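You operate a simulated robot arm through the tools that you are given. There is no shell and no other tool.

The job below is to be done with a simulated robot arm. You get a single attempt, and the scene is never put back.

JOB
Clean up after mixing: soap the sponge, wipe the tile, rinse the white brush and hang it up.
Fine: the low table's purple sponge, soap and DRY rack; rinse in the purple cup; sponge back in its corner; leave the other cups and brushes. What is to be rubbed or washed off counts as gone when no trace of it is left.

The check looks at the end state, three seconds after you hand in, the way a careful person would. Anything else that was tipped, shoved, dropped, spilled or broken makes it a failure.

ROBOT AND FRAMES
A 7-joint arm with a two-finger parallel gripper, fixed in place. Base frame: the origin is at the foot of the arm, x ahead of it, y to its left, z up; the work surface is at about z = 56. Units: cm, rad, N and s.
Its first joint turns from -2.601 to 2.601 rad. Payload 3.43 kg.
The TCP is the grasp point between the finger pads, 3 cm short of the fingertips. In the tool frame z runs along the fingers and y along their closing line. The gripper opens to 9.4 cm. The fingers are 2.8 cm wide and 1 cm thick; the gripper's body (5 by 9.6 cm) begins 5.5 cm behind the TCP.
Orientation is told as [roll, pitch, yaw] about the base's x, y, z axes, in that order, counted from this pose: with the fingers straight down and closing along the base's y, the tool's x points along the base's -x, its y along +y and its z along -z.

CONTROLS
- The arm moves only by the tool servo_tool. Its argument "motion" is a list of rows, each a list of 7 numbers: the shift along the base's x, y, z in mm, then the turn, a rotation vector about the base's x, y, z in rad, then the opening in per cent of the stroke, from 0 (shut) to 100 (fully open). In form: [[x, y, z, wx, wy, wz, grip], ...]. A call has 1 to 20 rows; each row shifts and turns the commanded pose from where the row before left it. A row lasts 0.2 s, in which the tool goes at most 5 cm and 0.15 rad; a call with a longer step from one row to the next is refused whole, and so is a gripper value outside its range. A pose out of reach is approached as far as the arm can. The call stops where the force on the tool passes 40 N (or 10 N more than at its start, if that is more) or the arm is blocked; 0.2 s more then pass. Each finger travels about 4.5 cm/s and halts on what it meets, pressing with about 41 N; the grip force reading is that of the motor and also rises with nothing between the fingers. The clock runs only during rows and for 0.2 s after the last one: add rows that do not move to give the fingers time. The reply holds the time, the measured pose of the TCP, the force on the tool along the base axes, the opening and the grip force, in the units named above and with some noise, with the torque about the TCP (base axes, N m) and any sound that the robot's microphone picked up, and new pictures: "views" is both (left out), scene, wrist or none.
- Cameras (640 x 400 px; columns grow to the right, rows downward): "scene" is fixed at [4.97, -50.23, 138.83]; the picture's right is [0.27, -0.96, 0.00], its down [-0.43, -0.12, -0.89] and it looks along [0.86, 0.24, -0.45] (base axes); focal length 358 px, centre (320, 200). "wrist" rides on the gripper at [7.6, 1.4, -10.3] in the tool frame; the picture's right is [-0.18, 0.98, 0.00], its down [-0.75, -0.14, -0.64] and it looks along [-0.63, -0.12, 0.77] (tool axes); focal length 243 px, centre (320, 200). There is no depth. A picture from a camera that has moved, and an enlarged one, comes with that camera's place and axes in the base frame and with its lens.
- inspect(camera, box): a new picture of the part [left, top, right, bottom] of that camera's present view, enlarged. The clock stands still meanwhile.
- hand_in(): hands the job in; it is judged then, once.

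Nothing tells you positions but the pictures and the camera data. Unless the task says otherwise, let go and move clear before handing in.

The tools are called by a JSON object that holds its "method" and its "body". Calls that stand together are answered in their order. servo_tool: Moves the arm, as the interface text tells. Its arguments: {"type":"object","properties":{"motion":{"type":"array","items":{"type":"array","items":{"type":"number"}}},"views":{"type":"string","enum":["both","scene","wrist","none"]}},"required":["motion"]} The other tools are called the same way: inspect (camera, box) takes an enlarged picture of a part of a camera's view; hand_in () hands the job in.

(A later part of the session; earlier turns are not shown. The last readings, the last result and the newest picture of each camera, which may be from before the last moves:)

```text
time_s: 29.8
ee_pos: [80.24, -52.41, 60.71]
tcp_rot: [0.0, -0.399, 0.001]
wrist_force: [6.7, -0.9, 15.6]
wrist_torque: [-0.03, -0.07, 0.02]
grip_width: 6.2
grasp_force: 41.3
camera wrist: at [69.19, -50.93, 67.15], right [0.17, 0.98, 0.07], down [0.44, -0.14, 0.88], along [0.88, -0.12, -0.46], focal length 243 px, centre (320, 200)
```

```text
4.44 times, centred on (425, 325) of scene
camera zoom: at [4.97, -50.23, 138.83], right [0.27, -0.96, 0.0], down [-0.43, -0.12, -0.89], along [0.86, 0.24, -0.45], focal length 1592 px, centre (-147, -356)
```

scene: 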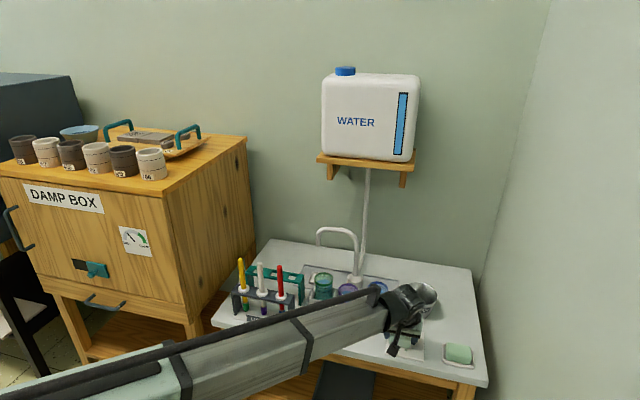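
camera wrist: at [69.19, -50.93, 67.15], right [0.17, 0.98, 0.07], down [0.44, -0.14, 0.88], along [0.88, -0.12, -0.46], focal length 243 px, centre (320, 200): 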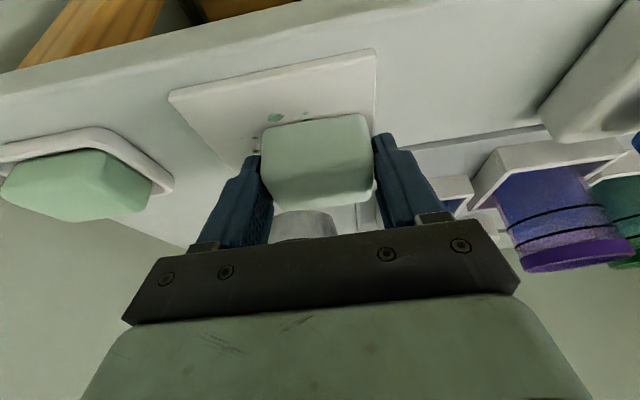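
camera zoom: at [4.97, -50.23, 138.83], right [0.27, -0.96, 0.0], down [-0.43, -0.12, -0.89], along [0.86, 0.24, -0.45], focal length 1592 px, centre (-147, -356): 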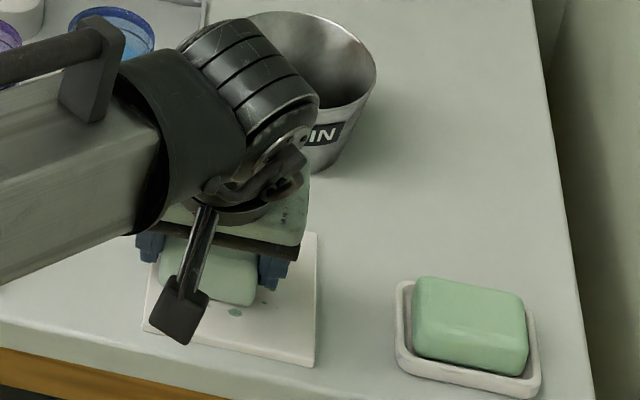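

The tile corner is unmoved and the spots are visibly paler with about 12 N. I'll continue strokes at this pressure.

{"method": "servo_tool", "body": {"motion": [[-8, 0, 0, 0, 0, 0, 54], [-8, 0, 0, 0, 0, 0, 54], [8, 0, 0, 0, 0, 0, 54], [8, 0, 0, 0, 0, 0, 54], [8, 0, 0, 0, 0, 0, 54], [8, 0, 0, 0, 0, 0, 54], [8, 0, 0, 0, 0, 0, 54], [-8, 0, 0, 0, 0, 0, 54], [-8, 0, 0, 0, 0, 0, 54], [-8, 0, 0, 0, 0, 0, 54], [-8, 0, 0, 0, 0, 0, 54], [-8, 0, 0, 0, 0, 0, 54], [8, 0, 0, 0, 0, 0, 54], [8, 0, 0, 0, 0, 0, 54], [8, 0, 0, 0, 0, 0, 54], [8, 0, 0, 0, 0, 0, 54], [8, 0, 0, 0, 0, 0, 54], [0, 0, 0, 0, 0, 0, 54]], "views": "wrist"}}

{"method": "inspect", "body": {"camera": "wrist", "box": [150, 20, 400, 180]}}

```text
time_s: 33.6
ee_pos: [82.77, -52.34, 60.64]
tcp_rot: [-0.001, -0.4, -0.002]
wrist_force: [-6.3, 0.3, 10.5]
wrist_torque: [0.0, 0.18, -0.02]
grip_width: 6.21
grasp_force: 40.9
camera wrist: at [71.65, -50.87, 67.11], right [0.17, 0.98, 0.07], down [0.44, -0.14, 0.89], along [0.88, -0.12, -0.46], focal length 243 px, centre (320, 200)
```

wrist: 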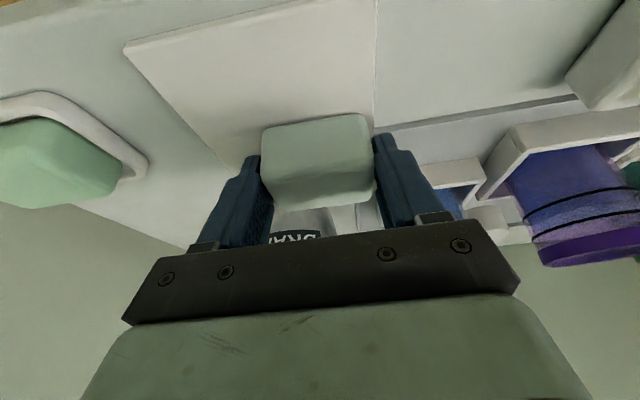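

```text
2.50 times, centred on (275, 100) of wrist
camera zoom: at [71.65, -50.87, 67.11], right [0.17, 0.98, 0.07], down [0.44, -0.14, 0.89], along [0.88, -0.12, -0.46], focal length 606 px, centre (432, 450)
```

zoom: 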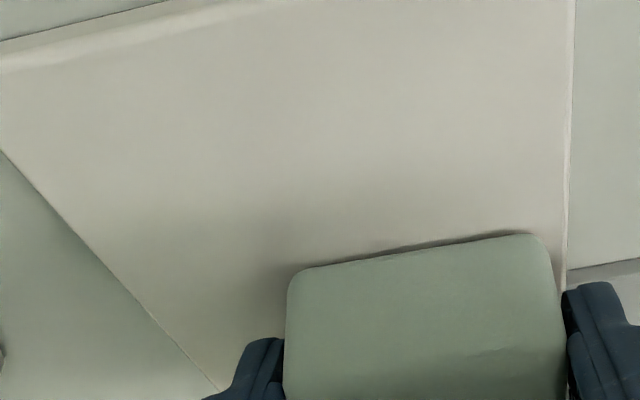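

All visible marks are gone. I'll lift the sponge and check the area it was covering.

{"method": "servo_tool", "body": {"motion": [[0, 0, 8, 0, 0, 0, 54], [0, 0, 15, 0, 0, 0, 54], [0, 0, 20, 0, 0, 0, 54], [0, 0, 20, 0, 0, 0, 54], [0, -20, 10, 0, 0, 0, 54], [0, -30, 0, 0, 0, 0, 54], [0, -30, 0, 0, 0, 0, 54], [0, -30, 0, 0, 0, 0, 54], [0, -20, 0, 0, 0, 0, 54], [0, 0, 0, 0, 0, 0, 54], [0, 0, 0, 0, 0, 0, 54]], "views": "both"}}

{"method": "inspect", "body": {"camera": "wrist", "box": [360, 0, 620, 160]}}

{"method": "inspect", "body": {"camera": "scene", "box": [370, 280, 480, 370]}}

```text
time_s: 36.0
ee_pos: [82.57, -65.26, 67.76]
tcp_rot: [0.001, -0.4, 0.0]
wrist_force: [0.1, -0.5, -0.5]
wrist_torque: [0.01, 0.01, -0.02]
grip_width: 6.2
grasp_force: 40.8
camera wrist: at [71.51, -63.81, 74.28], right [0.17, 0.98, 0.07], down [0.44, -0.14, 0.88], along [0.88, -0.12, -0.46], focal length 243 px, centre (320, 200)
```

scene: 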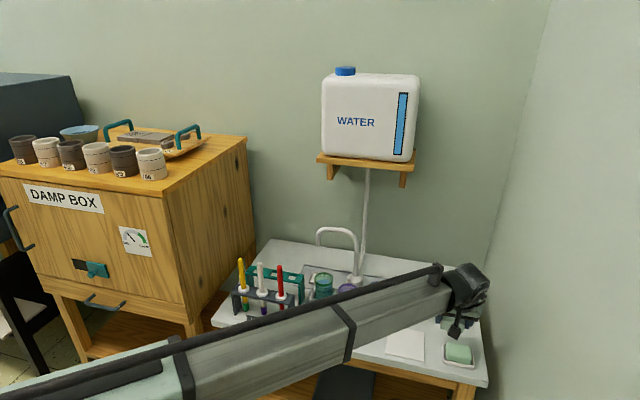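
wrist: 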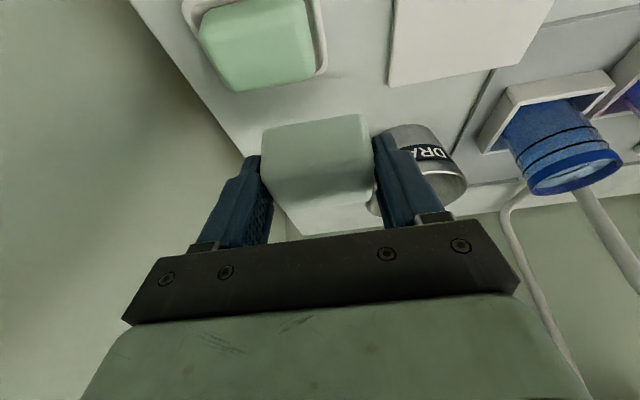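

```text
2.46 times, centred on (490, 80) of wrist
camera zoom: at [71.51, -63.81, 74.28], right [0.17, 0.98, 0.07], down [0.44, -0.14, 0.88], along [0.88, -0.12, -0.46], focal length 597 px, centre (-98, 495)
```

zoom: 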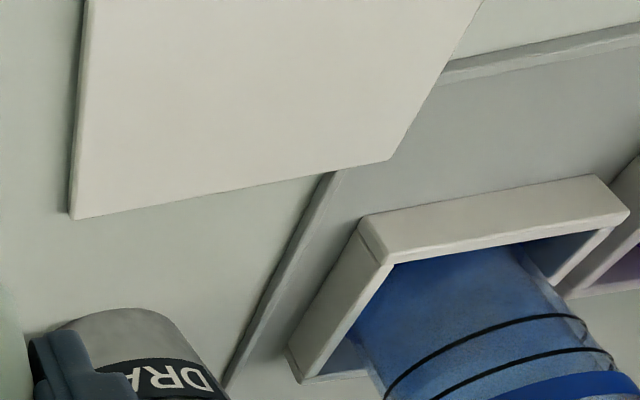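

```text
4.44 times, centred on (425, 325) of scene
camera zoom: at [4.97, -50.23, 138.83], right [0.27, -0.96, 0.0], down [-0.43, -0.12, -0.89], along [0.86, 0.24, -0.45], focal length 1592 px, centre (-147, -356)
```

zoom: 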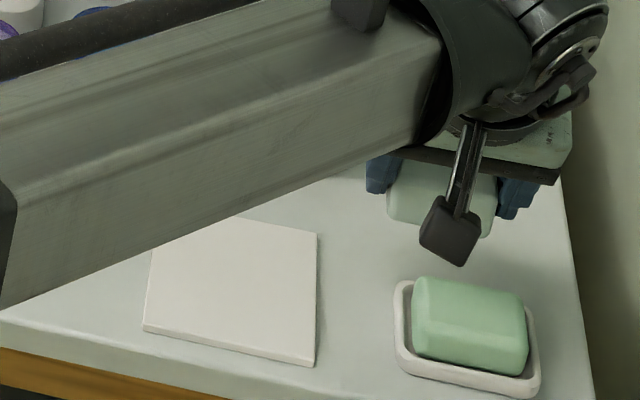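

The tile is clean and unmoved. I'll return the sponge over its original spot (TCP about 89.63,-68.8) and lower it.

{"method": "servo_tool", "body": {"motion": [[0, -18, 0, 0, 0, 0, 54], [0, -17, 0, 0, 0, 0, 54], [15, 0, 0, 0, 0, 0, 54], [20, 0, 0, 0, 0, 0, 54], [20, 0, 0, 0, 0, 0, 54], [15, 0, 0, 0, 0, 0, 54], [0, 0, -15, 0, 0, 0, 54], [0, 0, -15, 0, 0, 0, 54], [0, 0, -15, 0, 0, 0, 54], [0, 0, -12, 0, 0, 0, 54], [0, 0, -8, 0, 0, 0, 54], [0, 0, -5, 0, 0, 0, 54], [0, 0, 0, 0, 0, 0, 54], [0, 0, 0, 0, 0, 0, 54]], "views": "both"}}

```text
time_s: 39.0
ee_pos: [89.62, -68.97, 60.95]
tcp_rot: [0.0, -0.399, 0.001]
wrist_force: [-0.4, 1.0, 0.3]
wrist_torque: [-0.01, -0.02, 0.0]
grip_width: 6.21
grasp_force: 41.2
camera wrist: at [78.61, -67.42, 67.37], right [0.17, 0.98, 0.07], down [0.44, -0.14, 0.88], along [0.88, -0.12, -0.46], focal length 243 px, centre (320, 200)
```

scene: 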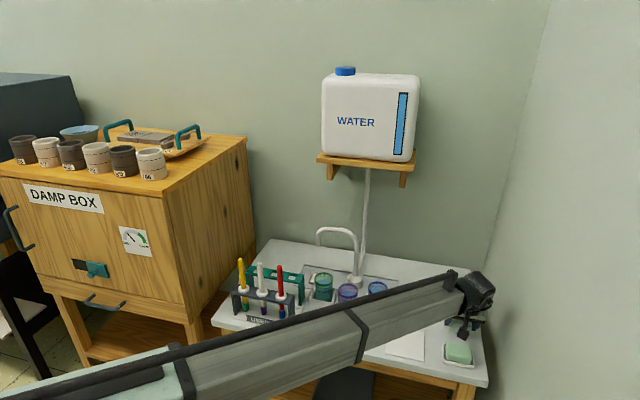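
wrist: 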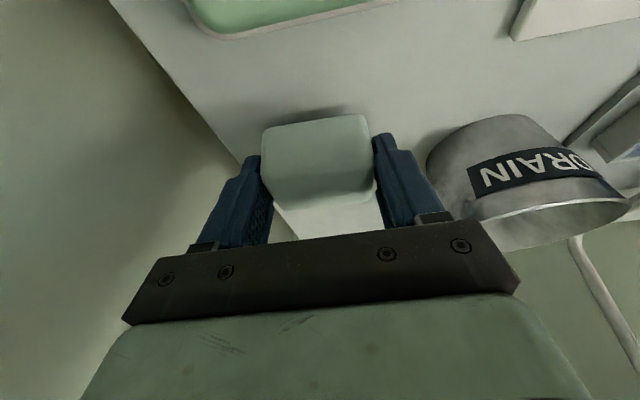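

{"method": "servo_tool", "body": {"motion": [[0, 1, -3, 0, 0, 0, 54], [0, 0, -2, 0, 0, 0, 54], [0, 0, -1, 0, 0, 0, 54], [0, 0, -1, 0, 0, 0, 54], [0, 0, 0, 0, 0, 0, 54]], "views": "none"}}

```text
time_s: 40.2
ee_pos: [89.78, -68.66, 60.28]
tcp_rot: [-0.001, -0.399, 0.0]
wrist_force: [0.4, -0.7, 0.0]
wrist_torque: [-0.03, 0.01, -0.02]
grip_width: 6.21
grasp_force: 40.4
```

{"method": "servo_tool", "body": {"motion": [[0, 0, -1, 0, 0, 0, 54], [0, 0, -1, 0, 0, 0, 54], [0, 0, 0, 0, 0, 0, 54]], "views": "none"}}

```text
time_s: 41.0
ee_pos: [89.69, -68.73, 60.09]
tcp_rot: [0.0, -0.401, -0.001]
wrist_force: [-0.1, -0.1, 0.2]
wrist_torque: [-0.03, 0.03, -0.01]
grip_width: 6.23
grasp_force: 41.1
```

{"method": "servo_tool", "body": {"motion": [[0, 0, -1, 0, 0, 0, 54], [0, 0, 0, 0, 0, 0, 54]], "views": "wrist"}}

{"method": "inspect", "body": {"camera": "scene", "box": [430, 290, 510, 370]}}

```text
time_s: 41.6
ee_pos: [89.64, -68.87, 59.96]
tcp_rot: [-0.001, -0.4, -0.002]
wrist_force: [-0.6, 0.3, -0.4]
wrist_torque: [0.03, 0.01, 0.01]
grip_width: 6.21
grasp_force: 41.0
camera wrist: at [78.61, -67.35, 66.39], right [0.17, 0.98, 0.07], down [0.44, -0.14, 0.88], along [0.88, -0.12, -0.46], focal length 243 px, centre (320, 200)
```

wrist: 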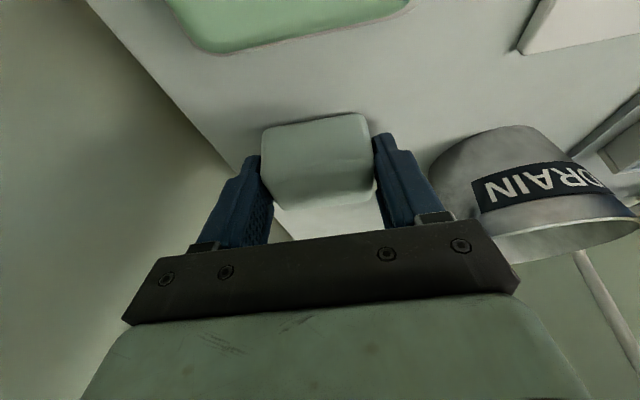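

```text
5.00 times, centred on (470, 330) of scene
camera zoom: at [4.97, -50.23, 138.83], right [0.27, -0.96, 0.0], down [-0.43, -0.12, -0.89], along [0.86, 0.24, -0.45], focal length 1791 px, centre (-430, -450)
```

zoom: 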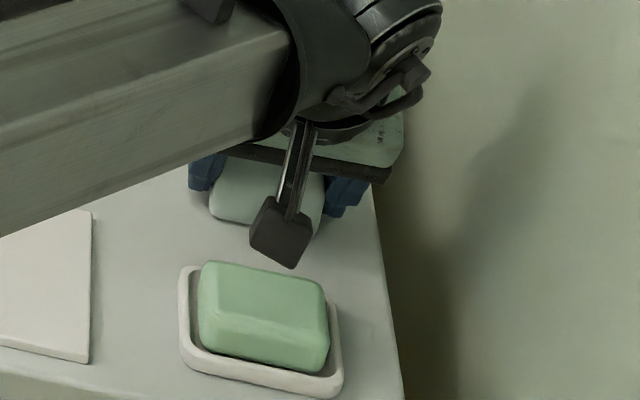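

{"method": "servo_tool", "body": {"motion": [[0, 0, -1, 0, 0, 0, 54], [0, 0, 0, 0, 0, 0, 54]], "views": "none"}}

```text
time_s: 42.2
ee_pos: [89.71, -68.77, 59.91]
tcp_rot: [0.001, -0.399, 0.001]
wrist_force: [-0.9, 0.3, 6.6]
wrist_torque: [0.01, 0.02, -0.01]
grip_width: 6.2
grasp_force: 41.2
```

The sponge is seated on the table, with contact at 6.6 N. I'll open the fingers and back out along the tool axis.

{"method": "servo_tool", "body": {"motion": [[0, 0, 0.5, 0, 0, 0, 66], [0, 0, 0, 0, 0, 0, 72], [0, 0, 0, 0, 0, 0, 80], [0, 0, 0, 0, 0, 0, 80], [0, 0, 0, 0, 0, 0, 80], [0, 0, 8, 0, 0, 0, 80], [0, 0, 15, 0, 0, 0, 80], [0, 0, 20, 0, 0, 0, 80], [0, 0, 25, 0, 0, 0, 80], [0, 0, 30, 0, 0, 0, 80], [0, 0, 30, 0, 0, 0, 80]], "views": "both"}}

{"method": "inspect", "body": {"camera": "wrist", "box": [220, 0, 440, 140]}}

{"method": "inspect", "body": {"camera": "scene", "box": [430, 300, 500, 380]}}

```text
time_s: 44.6
ee_pos: [89.76, -68.88, 72.65]
tcp_rot: [-0.001, -0.398, 0.0]
wrist_force: [0.1, -0.6, 0.2]
wrist_torque: [0.01, 0.0, -0.01]
grip_width: 7.53
grasp_force: 0.0
camera wrist: at [78.71, -67.44, 79.06], right [0.17, 0.98, 0.07], down [0.45, -0.14, 0.88], along [0.88, -0.12, -0.46], focal length 243 px, centre (320, 200)
```

scene: 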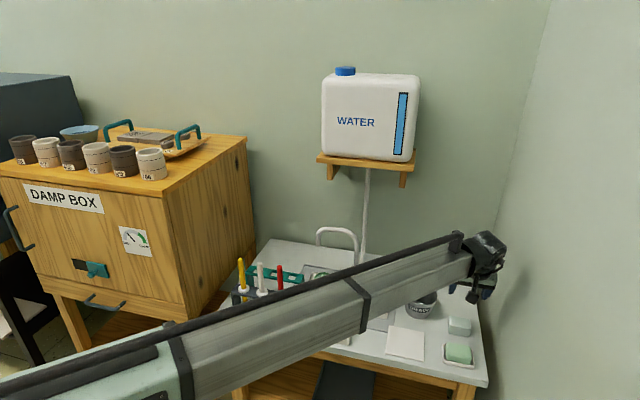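
wrist: 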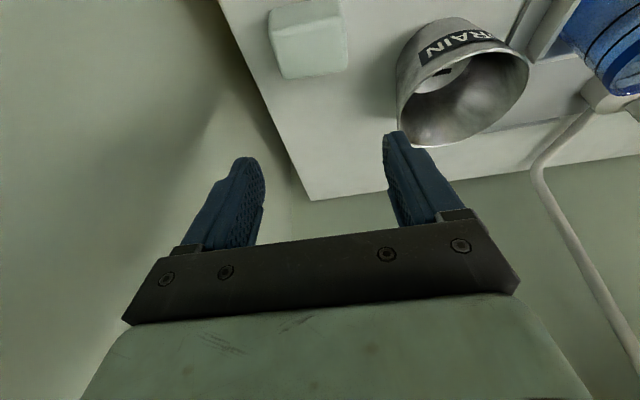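

```text
2.86 times, centred on (330, 70) of wrist
camera zoom: at [78.71, -67.44, 79.06], right [0.17, 0.98, 0.07], down [0.45, -0.14, 0.88], along [0.88, -0.12, -0.46], focal length 693 px, centre (291, 571)
```

zoom: 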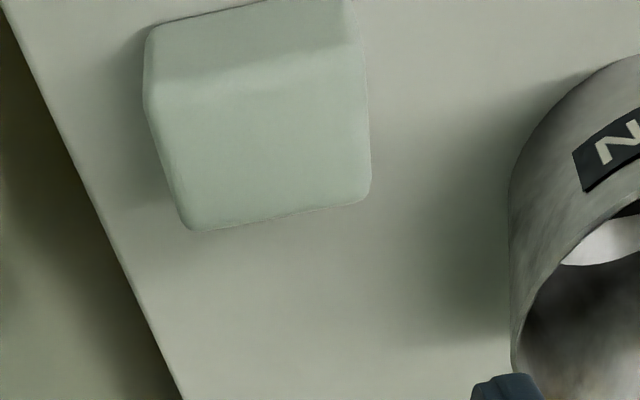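

```text
5.00 times, centred on (465, 340) of scene
camera zoom: at [4.97, -50.23, 138.83], right [0.27, -0.96, 0.0], down [-0.43, -0.12, -0.89], along [0.86, 0.24, -0.45], focal length 1791 px, centre (-405, -500)
```

zoom: 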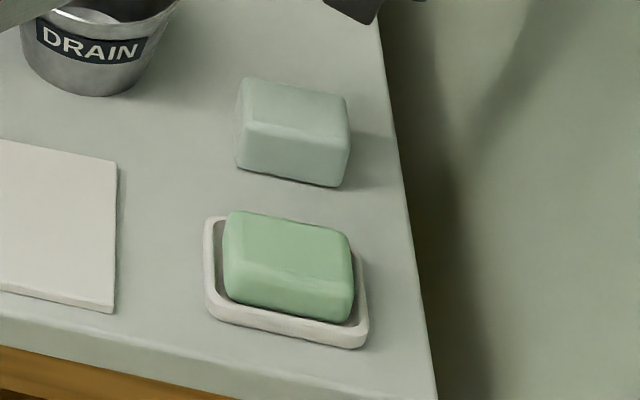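

The sponge is back in its original spot and released. From the overhead view the white brush stands at about (79.7,-11.7), top near z≈76.6. I'll retreat, straighten the tool and go above it with the jaws partly open.

{"method": "servo_tool", "body": {"motion": [[-28, 5, 38, 0, 0.04, 0, 80], [-30, 10, 38, 0, 0.04, 0, 70], [-30, 10, 38, 0, 0.04, 0, 60], [-30, 10, 38, 0, 0.04, 0, 50], [-30, 15, 38, 0, 0.04, 0, 45], [4, 43, 0, 0, 0.0166, 0, 45], [4, 43, 0, 0, 0.0166, 0, 45], [4, 43, 0, 0, 0.0166, 0, 45], [4, 43, 0, 0, 0.0166, 0, 45], [4, 43, 0, 0, 0.0167, 0, 45], [4, 43, 0, 0, 0.0167, 0, 45], [4, 43, 0, 0, 0.0167, 0, 45], [4, 43, 0, 0, 0.0167, 0, 45], [4, 43, 0, 0, 0.0167, 0, 45], [4, 43, 0, 0, 0.0167, 0, 45], [4, 43, 0, 0, 0.0167, 0, 45], [4, 43, 0, 0, 0.0167, 0, 45], [0, 0, 0, 0, 0, 0, 45], [0, 0, 0, 0, 0, 0, 45]]}}

```text
refused: row 5 steps farther than a row can; nothing moved
```

The fifth row was slightly too long; nothing moved. Same plan with shorter steps.

{"method": "servo_tool", "body": {"motion": [[-28, 5, 38, 0, 0.04, 0, 80], [-30, 10, 38, 0, 0.04, 0, 70], [-30, 10, 38, 0, 0.04, 0, 60], [-30, 10, 38, 0, 0.04, 0, 50], [-30, 10, 38, 0, 0.04, 0, 45], [4, 43, 0, 0, 0.0166, 0, 45], [4, 43, 0, 0, 0.0166, 0, 45], [4, 43, 0, 0, 0.0166, 0, 45], [4, 43, 0, 0, 0.0166, 0, 45], [4, 43, 0, 0, 0.0167, 0, 45], [4, 43, 0, 0, 0.0167, 0, 45], [4, 43, 0, 0, 0.0167, 0, 45], [4, 43, 0, 0, 0.0167, 0, 45], [4, 43, 0, 0, 0.0167, 0, 45], [4, 43, 0, 0, 0.0167, 0, 45], [4, 43, 0, 0, 0.0167, 0, 45], [4, 43, 0, 0, 0.0167, 0, 45], [0, 10, 0, 0, 0, 0, 45], [0, 0, 0, 0, 0, 0, 45]]}}

```text
time_s: 48.6
ee_pos: [79.49, -11.7, 91.92]
tcp_rot: [0.0, 0.002, 0.001]
wrist_force: [-0.1, -1.2, 0.6]
wrist_torque: [-0.01, 0.0, -0.01]
grip_width: 4.21
grasp_force: 0.1
camera wrist: at [71.88, -10.17, 102.09], right [0.18, 0.98, 0.0], down [0.75, -0.14, 0.64], along [0.63, -0.12, -0.77], focal length 243 px, centre (320, 200)
```

scene: 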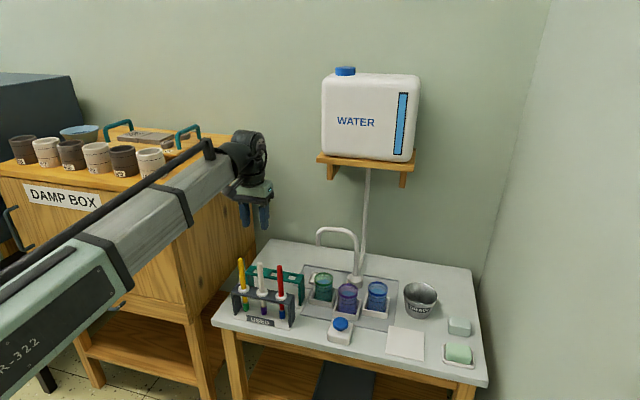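
wrist: 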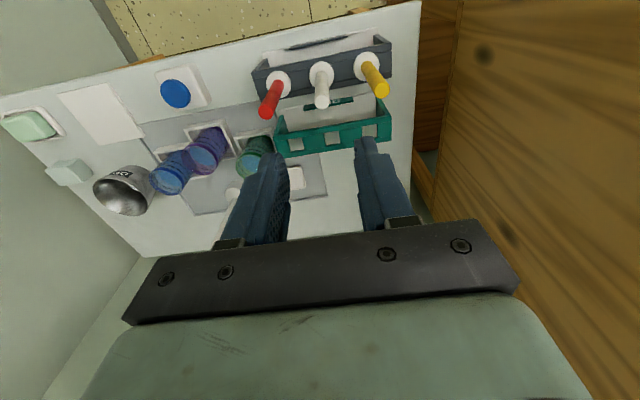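

{"method": "inspect", "body": {"camera": "wrist", "box": [240, 20, 420, 160]}}

{"method": "inspect", "body": {"camera": "wrist", "box": [120, 40, 300, 220]}}

{"method": "inspect", "body": {"camera": "scene", "box": [220, 240, 400, 345]}}

```text
2.86 times, centred on (330, 90) of wrist
camera zoom: at [71.88, -10.17, 102.09], right [0.18, 0.98, 0.0], down [0.75, -0.14, 0.64], along [0.63, -0.12, -0.77], focal length 693 px, centre (291, 514)
```

zoom: 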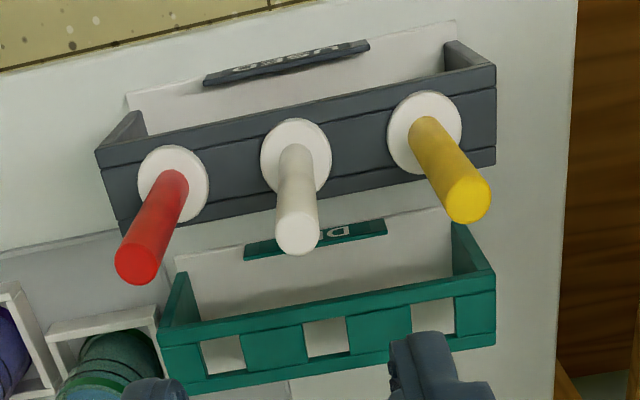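

```text
2.22 times, centred on (210, 130) of wrist
camera zoom: at [71.88, -10.17, 102.09], right [0.18, 0.98, 0.0], down [0.75, -0.14, 0.64], along [0.63, -0.12, -0.77], focal length 539 px, centre (564, 356)
```

zoom: 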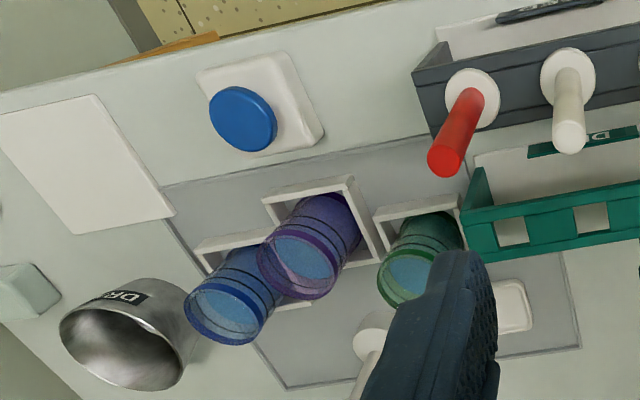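

```text
3.56 times, centred on (310, 292) of scene
camera zoom: at [4.97, -50.23, 138.83], right [0.27, -0.96, 0.0], down [-0.43, -0.12, -0.89], along [0.86, 0.24, -0.45], focal length 1274 px, centre (356, -129)
```

zoom: 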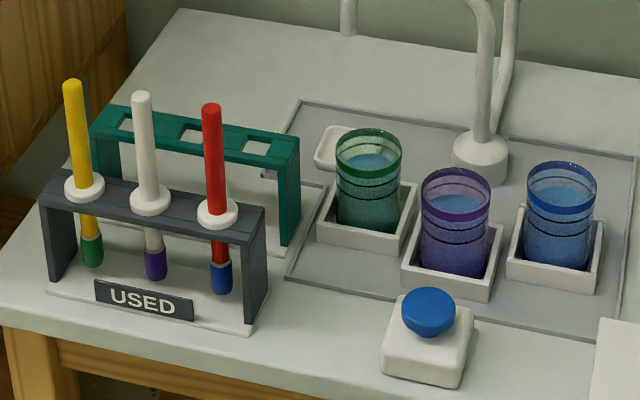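

The teal rack's base label reads "DRY", and all three of its holes are empty. The white brush refines to (80.0,-11.5). I'll centre over it and lower partway to verify alignment.

{"method": "servo_tool", "body": {"motion": [[3, 1, -15, 0, 0, 0, 45], [2, 1, -20, 0, 0, 0, 45], [0, 0, -25, 0, 0, 0, 45], [0, 0, -25, 0, 0, 0, 45], [0, 0, -20, 0, 0, 0, 45], [0, 0, 0, 0, 0, 0, 45], [0, 0, 0, 0, 0, 0, 45]], "views": "both"}}

{"method": "inspect", "body": {"camera": "wrist", "box": [220, 60, 420, 220]}}

{"method": "inspect", "body": {"camera": "scene", "box": [200, 210, 320, 330]}}

```text
time_s: 50.2
ee_pos: [80.15, -11.51, 81.29]
tcp_rot: [-0.001, 0.0, 0.0]
wrist_force: [-0.5, -0.4, -0.4]
wrist_torque: [-0.01, -0.01, 0.01]
grip_width: 4.24
grasp_force: 0.1
camera wrist: at [72.48, -10.0, 91.46], right [0.18, 0.98, 0.0], down [0.75, -0.14, 0.64], along [0.63, -0.12, -0.77], focal length 243 px, centre (320, 200)
```

scene: 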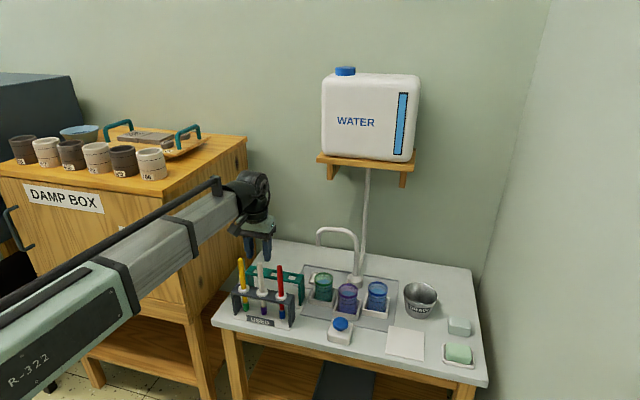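
wrist: 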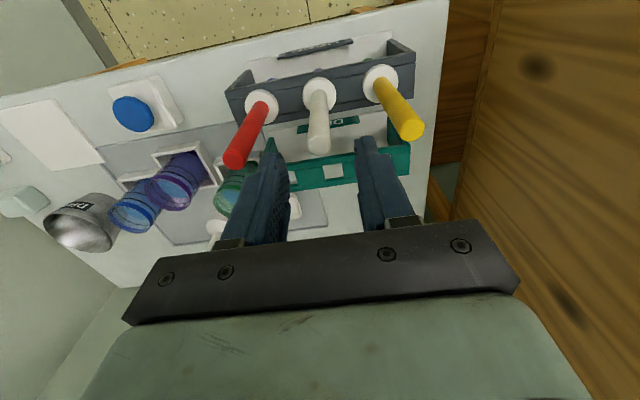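

```text
2.50 times, centred on (320, 140) of wrist
camera zoom: at [72.48, -10.0, 91.46], right [0.18, 0.98, 0.0], down [0.75, -0.14, 0.64], along [0.63, -0.12, -0.77], focal length 606 px, centre (320, 350)
```

zoom: 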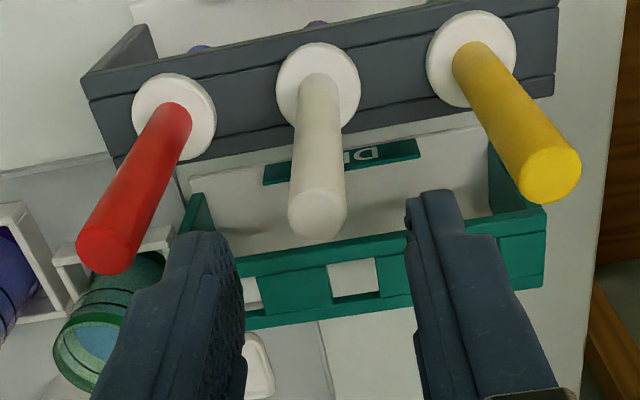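

```text
3.33 times, centred on (260, 270) of scene
camera zoom: at [4.97, -50.23, 138.83], right [0.27, -0.96, 0.0], down [-0.43, -0.12, -0.89], along [0.86, 0.24, -0.45], focal length 1194 px, centre (520, -33)
```

zoom: 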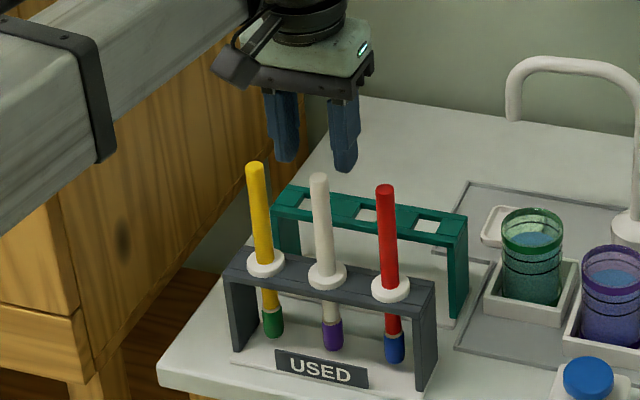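

Alignment is good: the white handle sits centred between the fingers. I'll descend to TCP z≈72.3 around the handle above the collar.

{"method": "servo_tool", "body": {"motion": [[0, 0, -15, 0, 0, 0, 45], [0, 0, -20, 0, 0, 0, 45], [0, 0, -20, 0, 0, 0, 45], [0, 0, -15, 0, 0, 0, 45], [0, 0, -10, 0, 0, 0, 45], [0, 0, -6, 0, 0, 0, 45], [0, 0, 0, 0, 0, 0, 45], [0, 0, 0, 0, 0, 0, 45]], "views": "both"}}

{"method": "inspect", "body": {"camera": "scene", "box": [200, 210, 320, 330]}}

{"method": "inspect", "body": {"camera": "wrist", "box": [220, 60, 420, 220]}}

```text
time_s: 52.0
ee_pos: [80.21, -11.48, 72.48]
tcp_rot: [0.0, 0.001, 0.0]
wrist_force: [-0.1, -0.4, -1.0]
wrist_torque: [-0.01, -0.01, -0.01]
grip_width: 4.22
grasp_force: 0.1
camera wrist: at [72.48, -10.03, 82.75], right [0.18, 0.98, 0.0], down [0.75, -0.14, 0.64], along [0.63, -0.12, -0.77], focal length 243 px, centre (320, 200)
```

scene: 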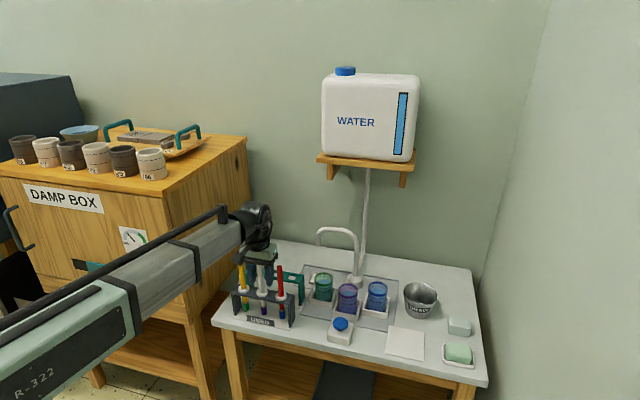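
wrist: 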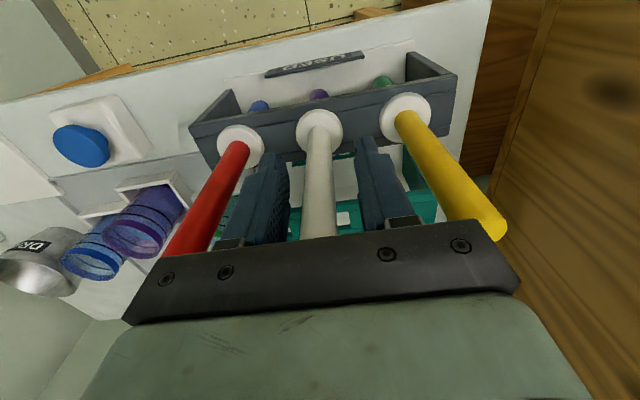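

```text
3.33 times, centred on (260, 270) of scene
camera zoom: at [4.97, -50.23, 138.83], right [0.27, -0.96, 0.0], down [-0.43, -0.12, -0.89], along [0.86, 0.24, -0.45], focal length 1194 px, centre (520, -33)
```

zoom: 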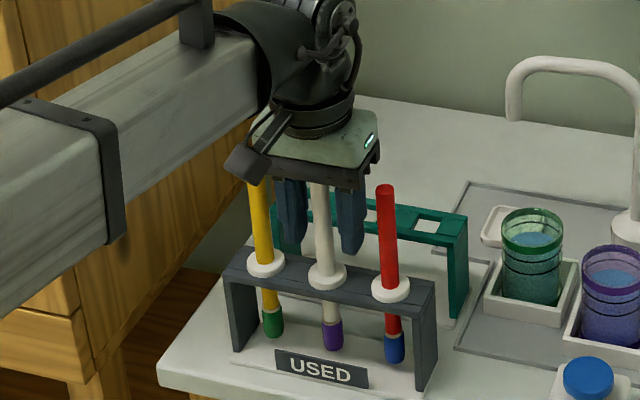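

```text
2.50 times, centred on (320, 140) of wrist
camera zoom: at [72.48, -10.03, 82.75], right [0.18, 0.98, 0.0], down [0.75, -0.14, 0.64], along [0.63, -0.12, -0.77], focal length 606 px, centre (320, 350)
```

zoom: 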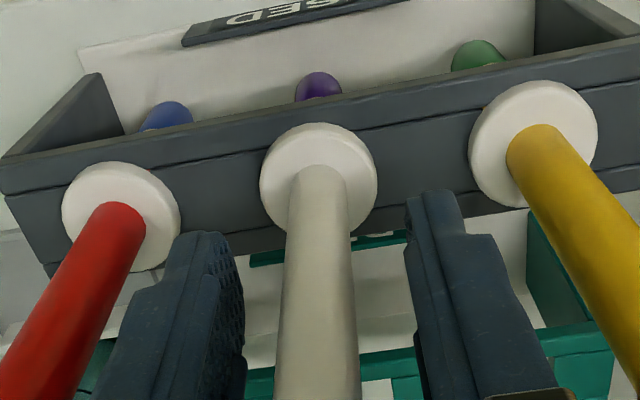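

The handle is centred between the pads and clear of its neighbours. I'll close on it.

{"method": "servo_tool", "body": {"motion": [[0, 0, 0, 0, 0, 0, 35], [0, 0, 0, 0, 0, 0, 25], [0, 0, 0, 0, 0, 0, 15], [0, 0, 0, 0, 0, 0, 8], [0, 0, 0, 0, 0, 0, 8], [0, 0, 0, 0, 0, 0, 8], [0, 0, 0, 0, 0, 0, 8]], "views": "wrist"}}

```text
time_s: 53.6
ee_pos: [80.16, -11.55, 72.6]
tcp_rot: [-0.001, 0.001, 0.0]
wrist_force: [-0.1, -0.4, -0.1]
wrist_torque: [-0.02, 0.0, 0.01]
grip_width: 1.45
grasp_force: 41.3
camera wrist: at [72.48, -10.03, 82.75], right [0.18, 0.98, 0.0], down [0.75, -0.14, 0.64], along [0.63, -0.12, -0.77], focal length 243 px, centre (320, 200)
```

wrist: 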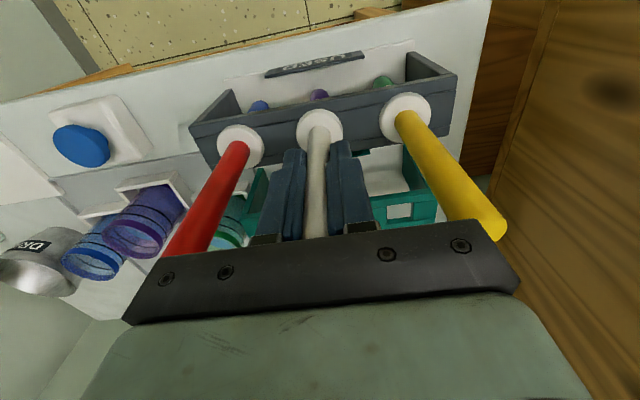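

The brush is gripped (1.45 cm). I'll lift straight up, checking that it leaves the rack cleanly.

{"method": "servo_tool", "body": {"motion": [[0, 0, 5, 0, 0, 0, 8], [0, 0, 10, 0, 0, 0, 8], [0, 0, 15, 0, 0, 0, 8], [0, 0, 20, 0, 0, 0, 8], [0, 0, 20, 0, 0, 0, 8], [0, 0, 20, 0, 0, 0, 8], [0, 0, 20, 0, 0, 0, 8], [0, 0, 20, 0, 0, 0, 8], [0, 0, 25, 0, 0, 0, 8], [0, 0, 25, 0, 0, 0, 8], [0, 0, 25, 0, 0, 0, 8], [0, 0, 15, 0, 0, 0, 8], [0, 0, 0, 0, 0, 0, 8]], "views": "both"}}

{"method": "inspect", "body": {"camera": "scene", "box": [200, 180, 340, 330]}}

{"method": "inspect", "body": {"camera": "wrist", "box": [200, 40, 420, 240]}}

```text
time_s: 56.4
ee_pos: [80.35, -11.58, 94.72]
tcp_rot: [0.0, 0.0, 0.001]
wrist_force: [0.5, -0.8, 0.1]
wrist_torque: [0.0, -0.02, 0.03]
grip_width: 1.47
grasp_force: 40.5
camera wrist: at [72.6, -10.1, 104.89], right [0.18, 0.98, 0.0], down [0.75, -0.14, 0.64], along [0.63, -0.12, -0.77], focal length 243 px, centre (320, 200)
```

scene: 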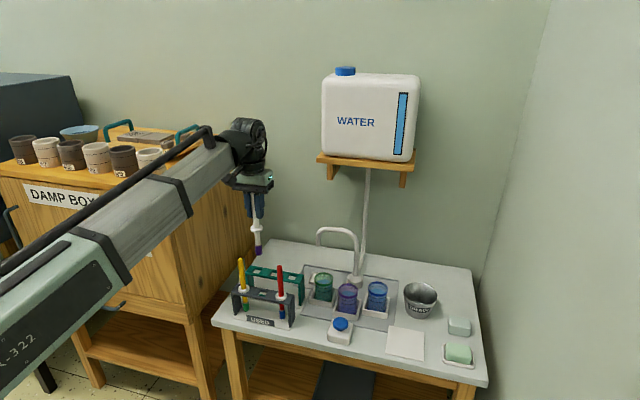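
wrist: 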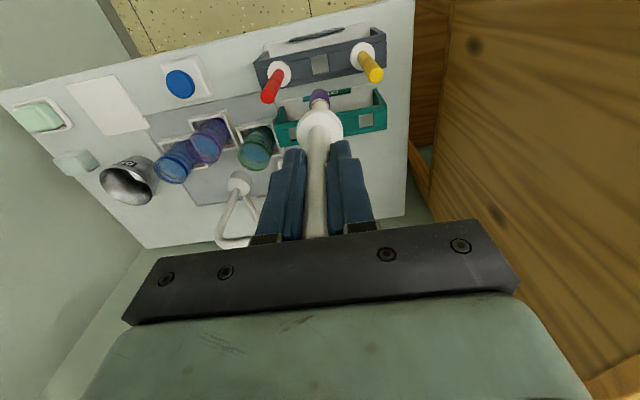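

```text
2.67 times, centred on (270, 255) of scene
camera zoom: at [4.97, -50.23, 138.83], right [0.27, -0.96, 0.0], down [-0.43, -0.12, -0.89], along [0.86, 0.24, -0.45], focal length 955 px, centre (453, 53)
```

zoom: 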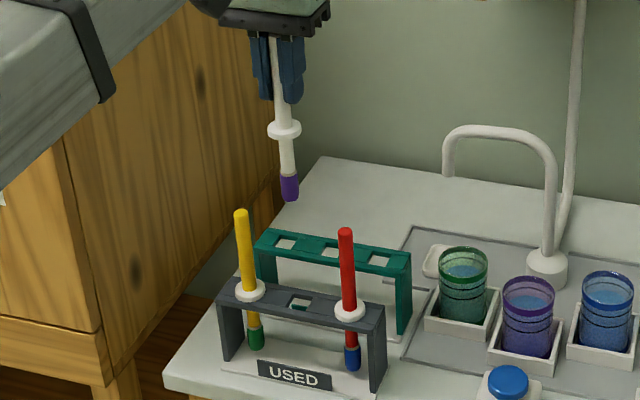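

```text
2.00 times, centred on (310, 140) of wrist
camera zoom: at [72.6, -10.1, 104.89], right [0.18, 0.98, 0.0], down [0.75, -0.14, 0.64], along [0.63, -0.12, -0.77], focal length 485 px, centre (340, 320)
```

zoom: 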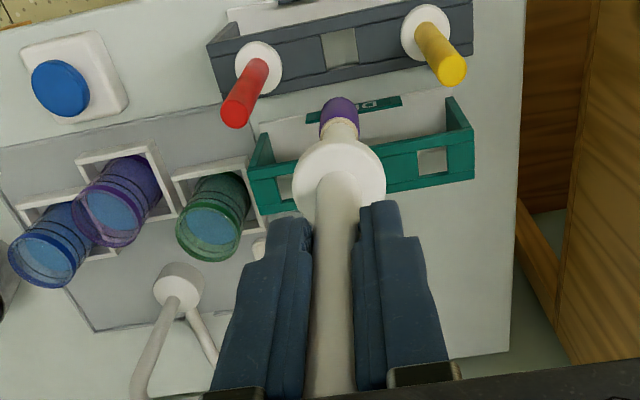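

The brush came out cleanly and hangs straight in the grip. Next I'll move it high over toward the purple cup and take a closer look for centring.

{"method": "servo_tool", "body": {"motion": [[5, -20, 0, 0, 0, 0, 8], [8, -30, 0, 0, 0, 0, 8], [8, -35, 0, 0, 0, 0, 8], [8, -35, 0, 0, 0, 0, 8], [8, -35, 0, 0, 0, 0, 8], [8, -30, 0, 0, 0, 0, 8], [5, -20, 0, 0, 0, 0, 8], [0, 0, 0, 0, 0, 0, 8], [0, 0, 0, 0, 0, 0, 8]], "views": "both"}}

{"method": "inspect", "body": {"camera": "wrist", "box": [200, 40, 440, 220]}}

{"method": "inspect", "body": {"camera": "scene", "box": [280, 200, 420, 345]}}

```text
time_s: 58.4
ee_pos: [85.17, -32.07, 94.54]
tcp_rot: [0.001, 0.001, -0.002]
wrist_force: [0.7, -0.3, -1.1]
wrist_torque: [-0.01, -0.01, -0.05]
grip_width: 1.48
grasp_force: 40.7
camera wrist: at [77.45, -30.59, 104.7], right [0.18, 0.98, 0.0], down [0.75, -0.14, 0.64], along [0.63, -0.12, -0.77], focal length 243 px, centre (320, 200)
```

scene: 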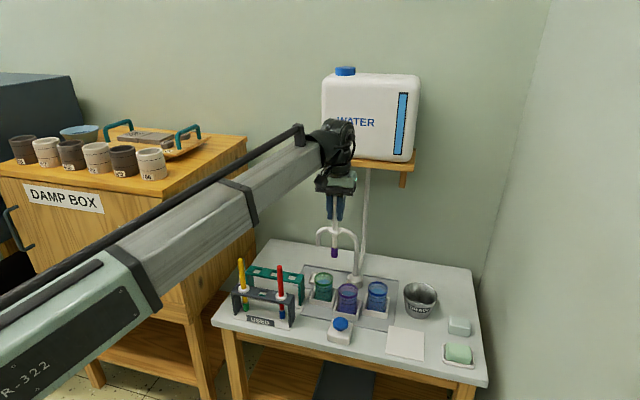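
wrist: 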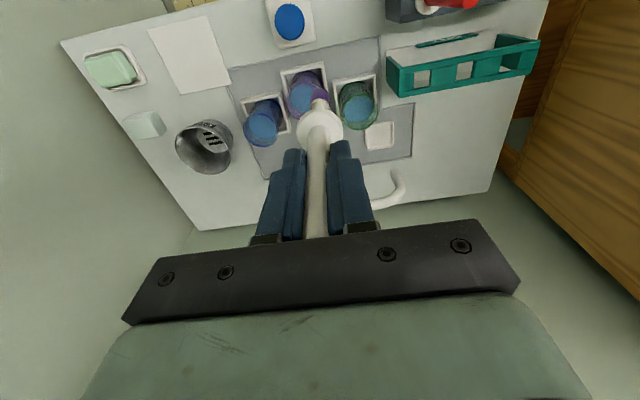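

```text
2.22 times, centred on (320, 130) of wrist
camera zoom: at [77.45, -30.59, 104.7], right [0.18, 0.98, 0.0], down [0.75, -0.14, 0.64], along [0.63, -0.12, -0.77], focal length 539 px, centre (320, 356)
```

zoom: 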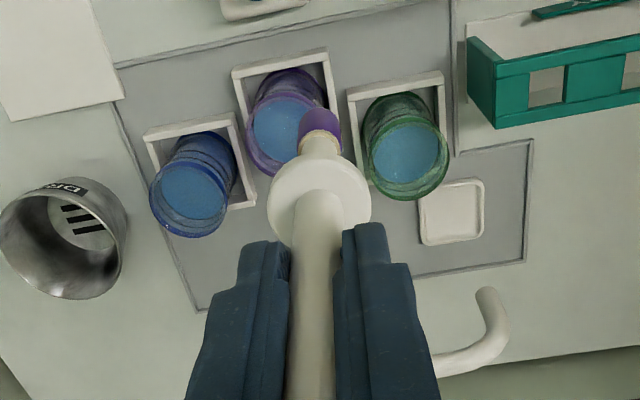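

```text
2.76 times, centred on (350, 272) of scene
camera zoom: at [4.97, -50.23, 138.83], right [0.27, -0.96, 0.0], down [-0.43, -0.12, -0.89], along [0.86, 0.24, -0.45], focal length 988 px, centre (237, 0)
```

zoom: 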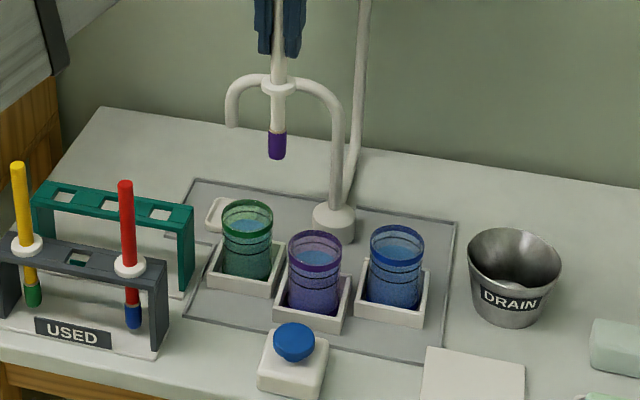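

From above, the cup centres come out at green (92.1,-27.2), blue (91.8,-43.1) and purple (88.9,-35.3). I'll centre over the purple cup and lower until the bristle tip is just above the rim, then verify.

{"method": "servo_tool", "body": {"motion": [[12, -11, 0, 0, 0, 0, 8], [15, -12, 0, 0, 0, 0, 8], [10, -9, 0, 0, 0, 0, 8], [0, 0, -15, 0, 0, 0, 8], [0, 0, -20, 0, 0, 0, 8], [0, 0, -20, 0, 0, 0, 8], [0, 0, -20, 0, 0, 0, 8], [0, 0, 0, 0, 0, 0, 8], [0, 0, 0, 0, 0, 0, 8]], "views": "both"}}

{"method": "inspect", "body": {"camera": "wrist", "box": [220, 20, 440, 180]}}

{"method": "inspect", "body": {"camera": "scene", "box": [300, 230, 400, 330]}}

```text
time_s: 60.4
ee_pos: [88.79, -35.29, 87.08]
tcp_rot: [-0.001, -0.002, 0.0]
wrist_force: [0.7, 0.4, 0.7]
wrist_torque: [0.04, -0.02, 0.01]
grip_width: 1.45
grasp_force: 41.0
camera wrist: at [81.23, -33.77, 97.3], right [0.18, 0.98, 0.0], down [0.75, -0.14, 0.64], along [0.63, -0.12, -0.77], focal length 243 px, centre (320, 200)
```

scene: 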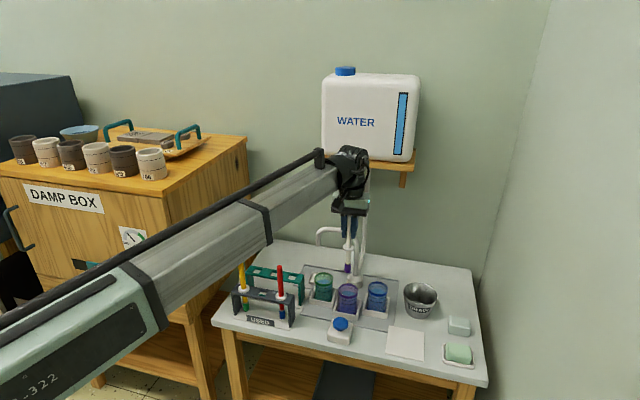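
wrist: 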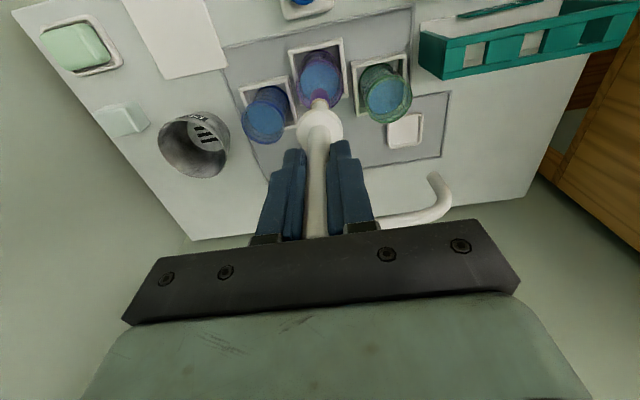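

```text
2.50 times, centred on (330, 100) of wrist
camera zoom: at [81.23, -33.77, 97.3], right [0.18, 0.98, 0.0], down [0.75, -0.14, 0.64], along [0.63, -0.12, -0.77], focal length 606 px, centre (295, 450)
```

zoom: 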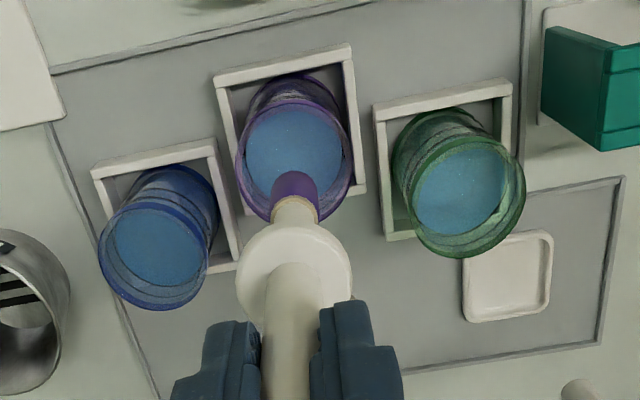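

```text
4.00 times, centred on (350, 280) of scene
camera zoom: at [4.97, -50.23, 138.83], right [0.27, -0.96, 0.0], down [-0.43, -0.12, -0.89], along [0.86, 0.24, -0.45], focal length 1433 px, centre (200, -120)
```

zoom: 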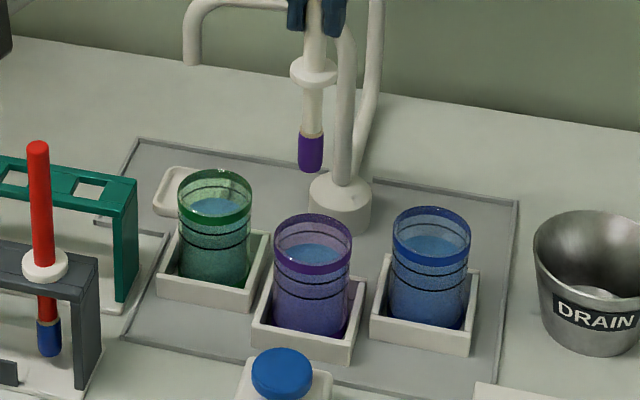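

The brush is centred on the purple cup to within about 2 mm in both axes. I'll lower it slowly until the bristles are under water (tip about z 59.5).

{"method": "servo_tool", "body": {"motion": [[1, 1, -10, 0, 0, 0, 8], [0, 0, -12, 0, 0, 0, 8], [0, 0, -12, 0, 0, 0, 8], [0, 0, -12, 0, 0, 0, 8], [0, 0, -12, 0, 0, 0, 8], [0, 0, -12, 0, 0, 0, 8], [0, 0, -12, 0, 0, 0, 8], [0, 0, -12, 0, 0, 0, 8], [0, 0, -12, 0, 0, 0, 8], [0, 0, -10, 0, 0, 0, 8], [0, 0, -7, 0, 0, 0, 8], [0, 0, 0, 0, 0, 0, 8], [0, 0, 0, 0, 0, 0, 8]], "views": "both"}}

{"method": "inspect", "body": {"camera": "wrist", "box": [220, 20, 440, 180]}}

{"method": "inspect", "body": {"camera": "scene", "box": [300, 230, 400, 330]}}

```text
time_s: 63.2
ee_pos: [88.96, -35.24, 74.85]
tcp_rot: [0.001, 0.003, 0.0]
wrist_force: [-0.1, 0.1, -0.3]
wrist_torque: [0.01, 0.02, -0.03]
grip_width: 1.43
grasp_force: 41.0
camera wrist: at [81.31, -33.65, 85.04], right [0.18, 0.98, 0.0], down [0.75, -0.14, 0.64], along [0.63, -0.12, -0.77], focal length 243 px, centre (320, 200)
```

scene: 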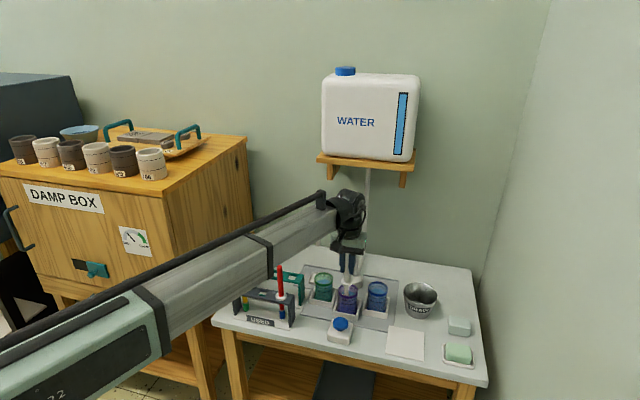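
wrist: 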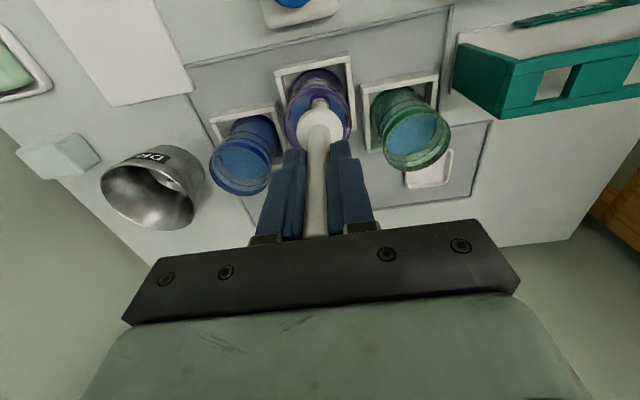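

```text
2.50 times, centred on (330, 100) of wrist
camera zoom: at [81.31, -33.65, 85.04], right [0.18, 0.98, 0.0], down [0.75, -0.14, 0.64], along [0.63, -0.12, -0.77], focal length 606 px, centre (295, 450)
```

zoom: 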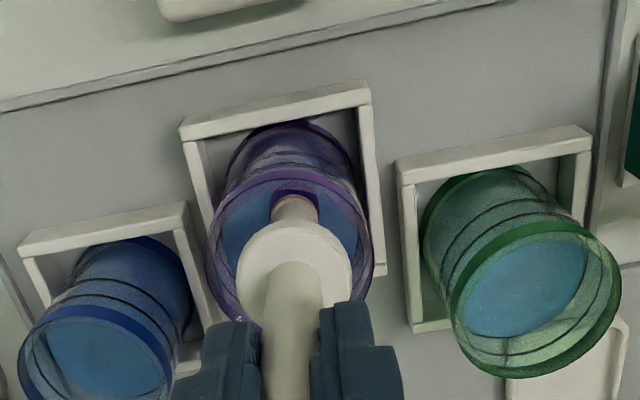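

```text
4.00 times, centred on (350, 280) of scene
camera zoom: at [4.97, -50.23, 138.83], right [0.27, -0.96, 0.0], down [-0.43, -0.12, -0.89], along [0.86, 0.24, -0.45], focal length 1433 px, centre (200, -120)
```

zoom: 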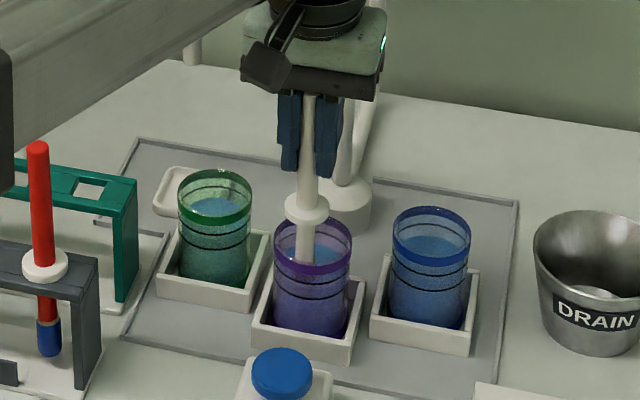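

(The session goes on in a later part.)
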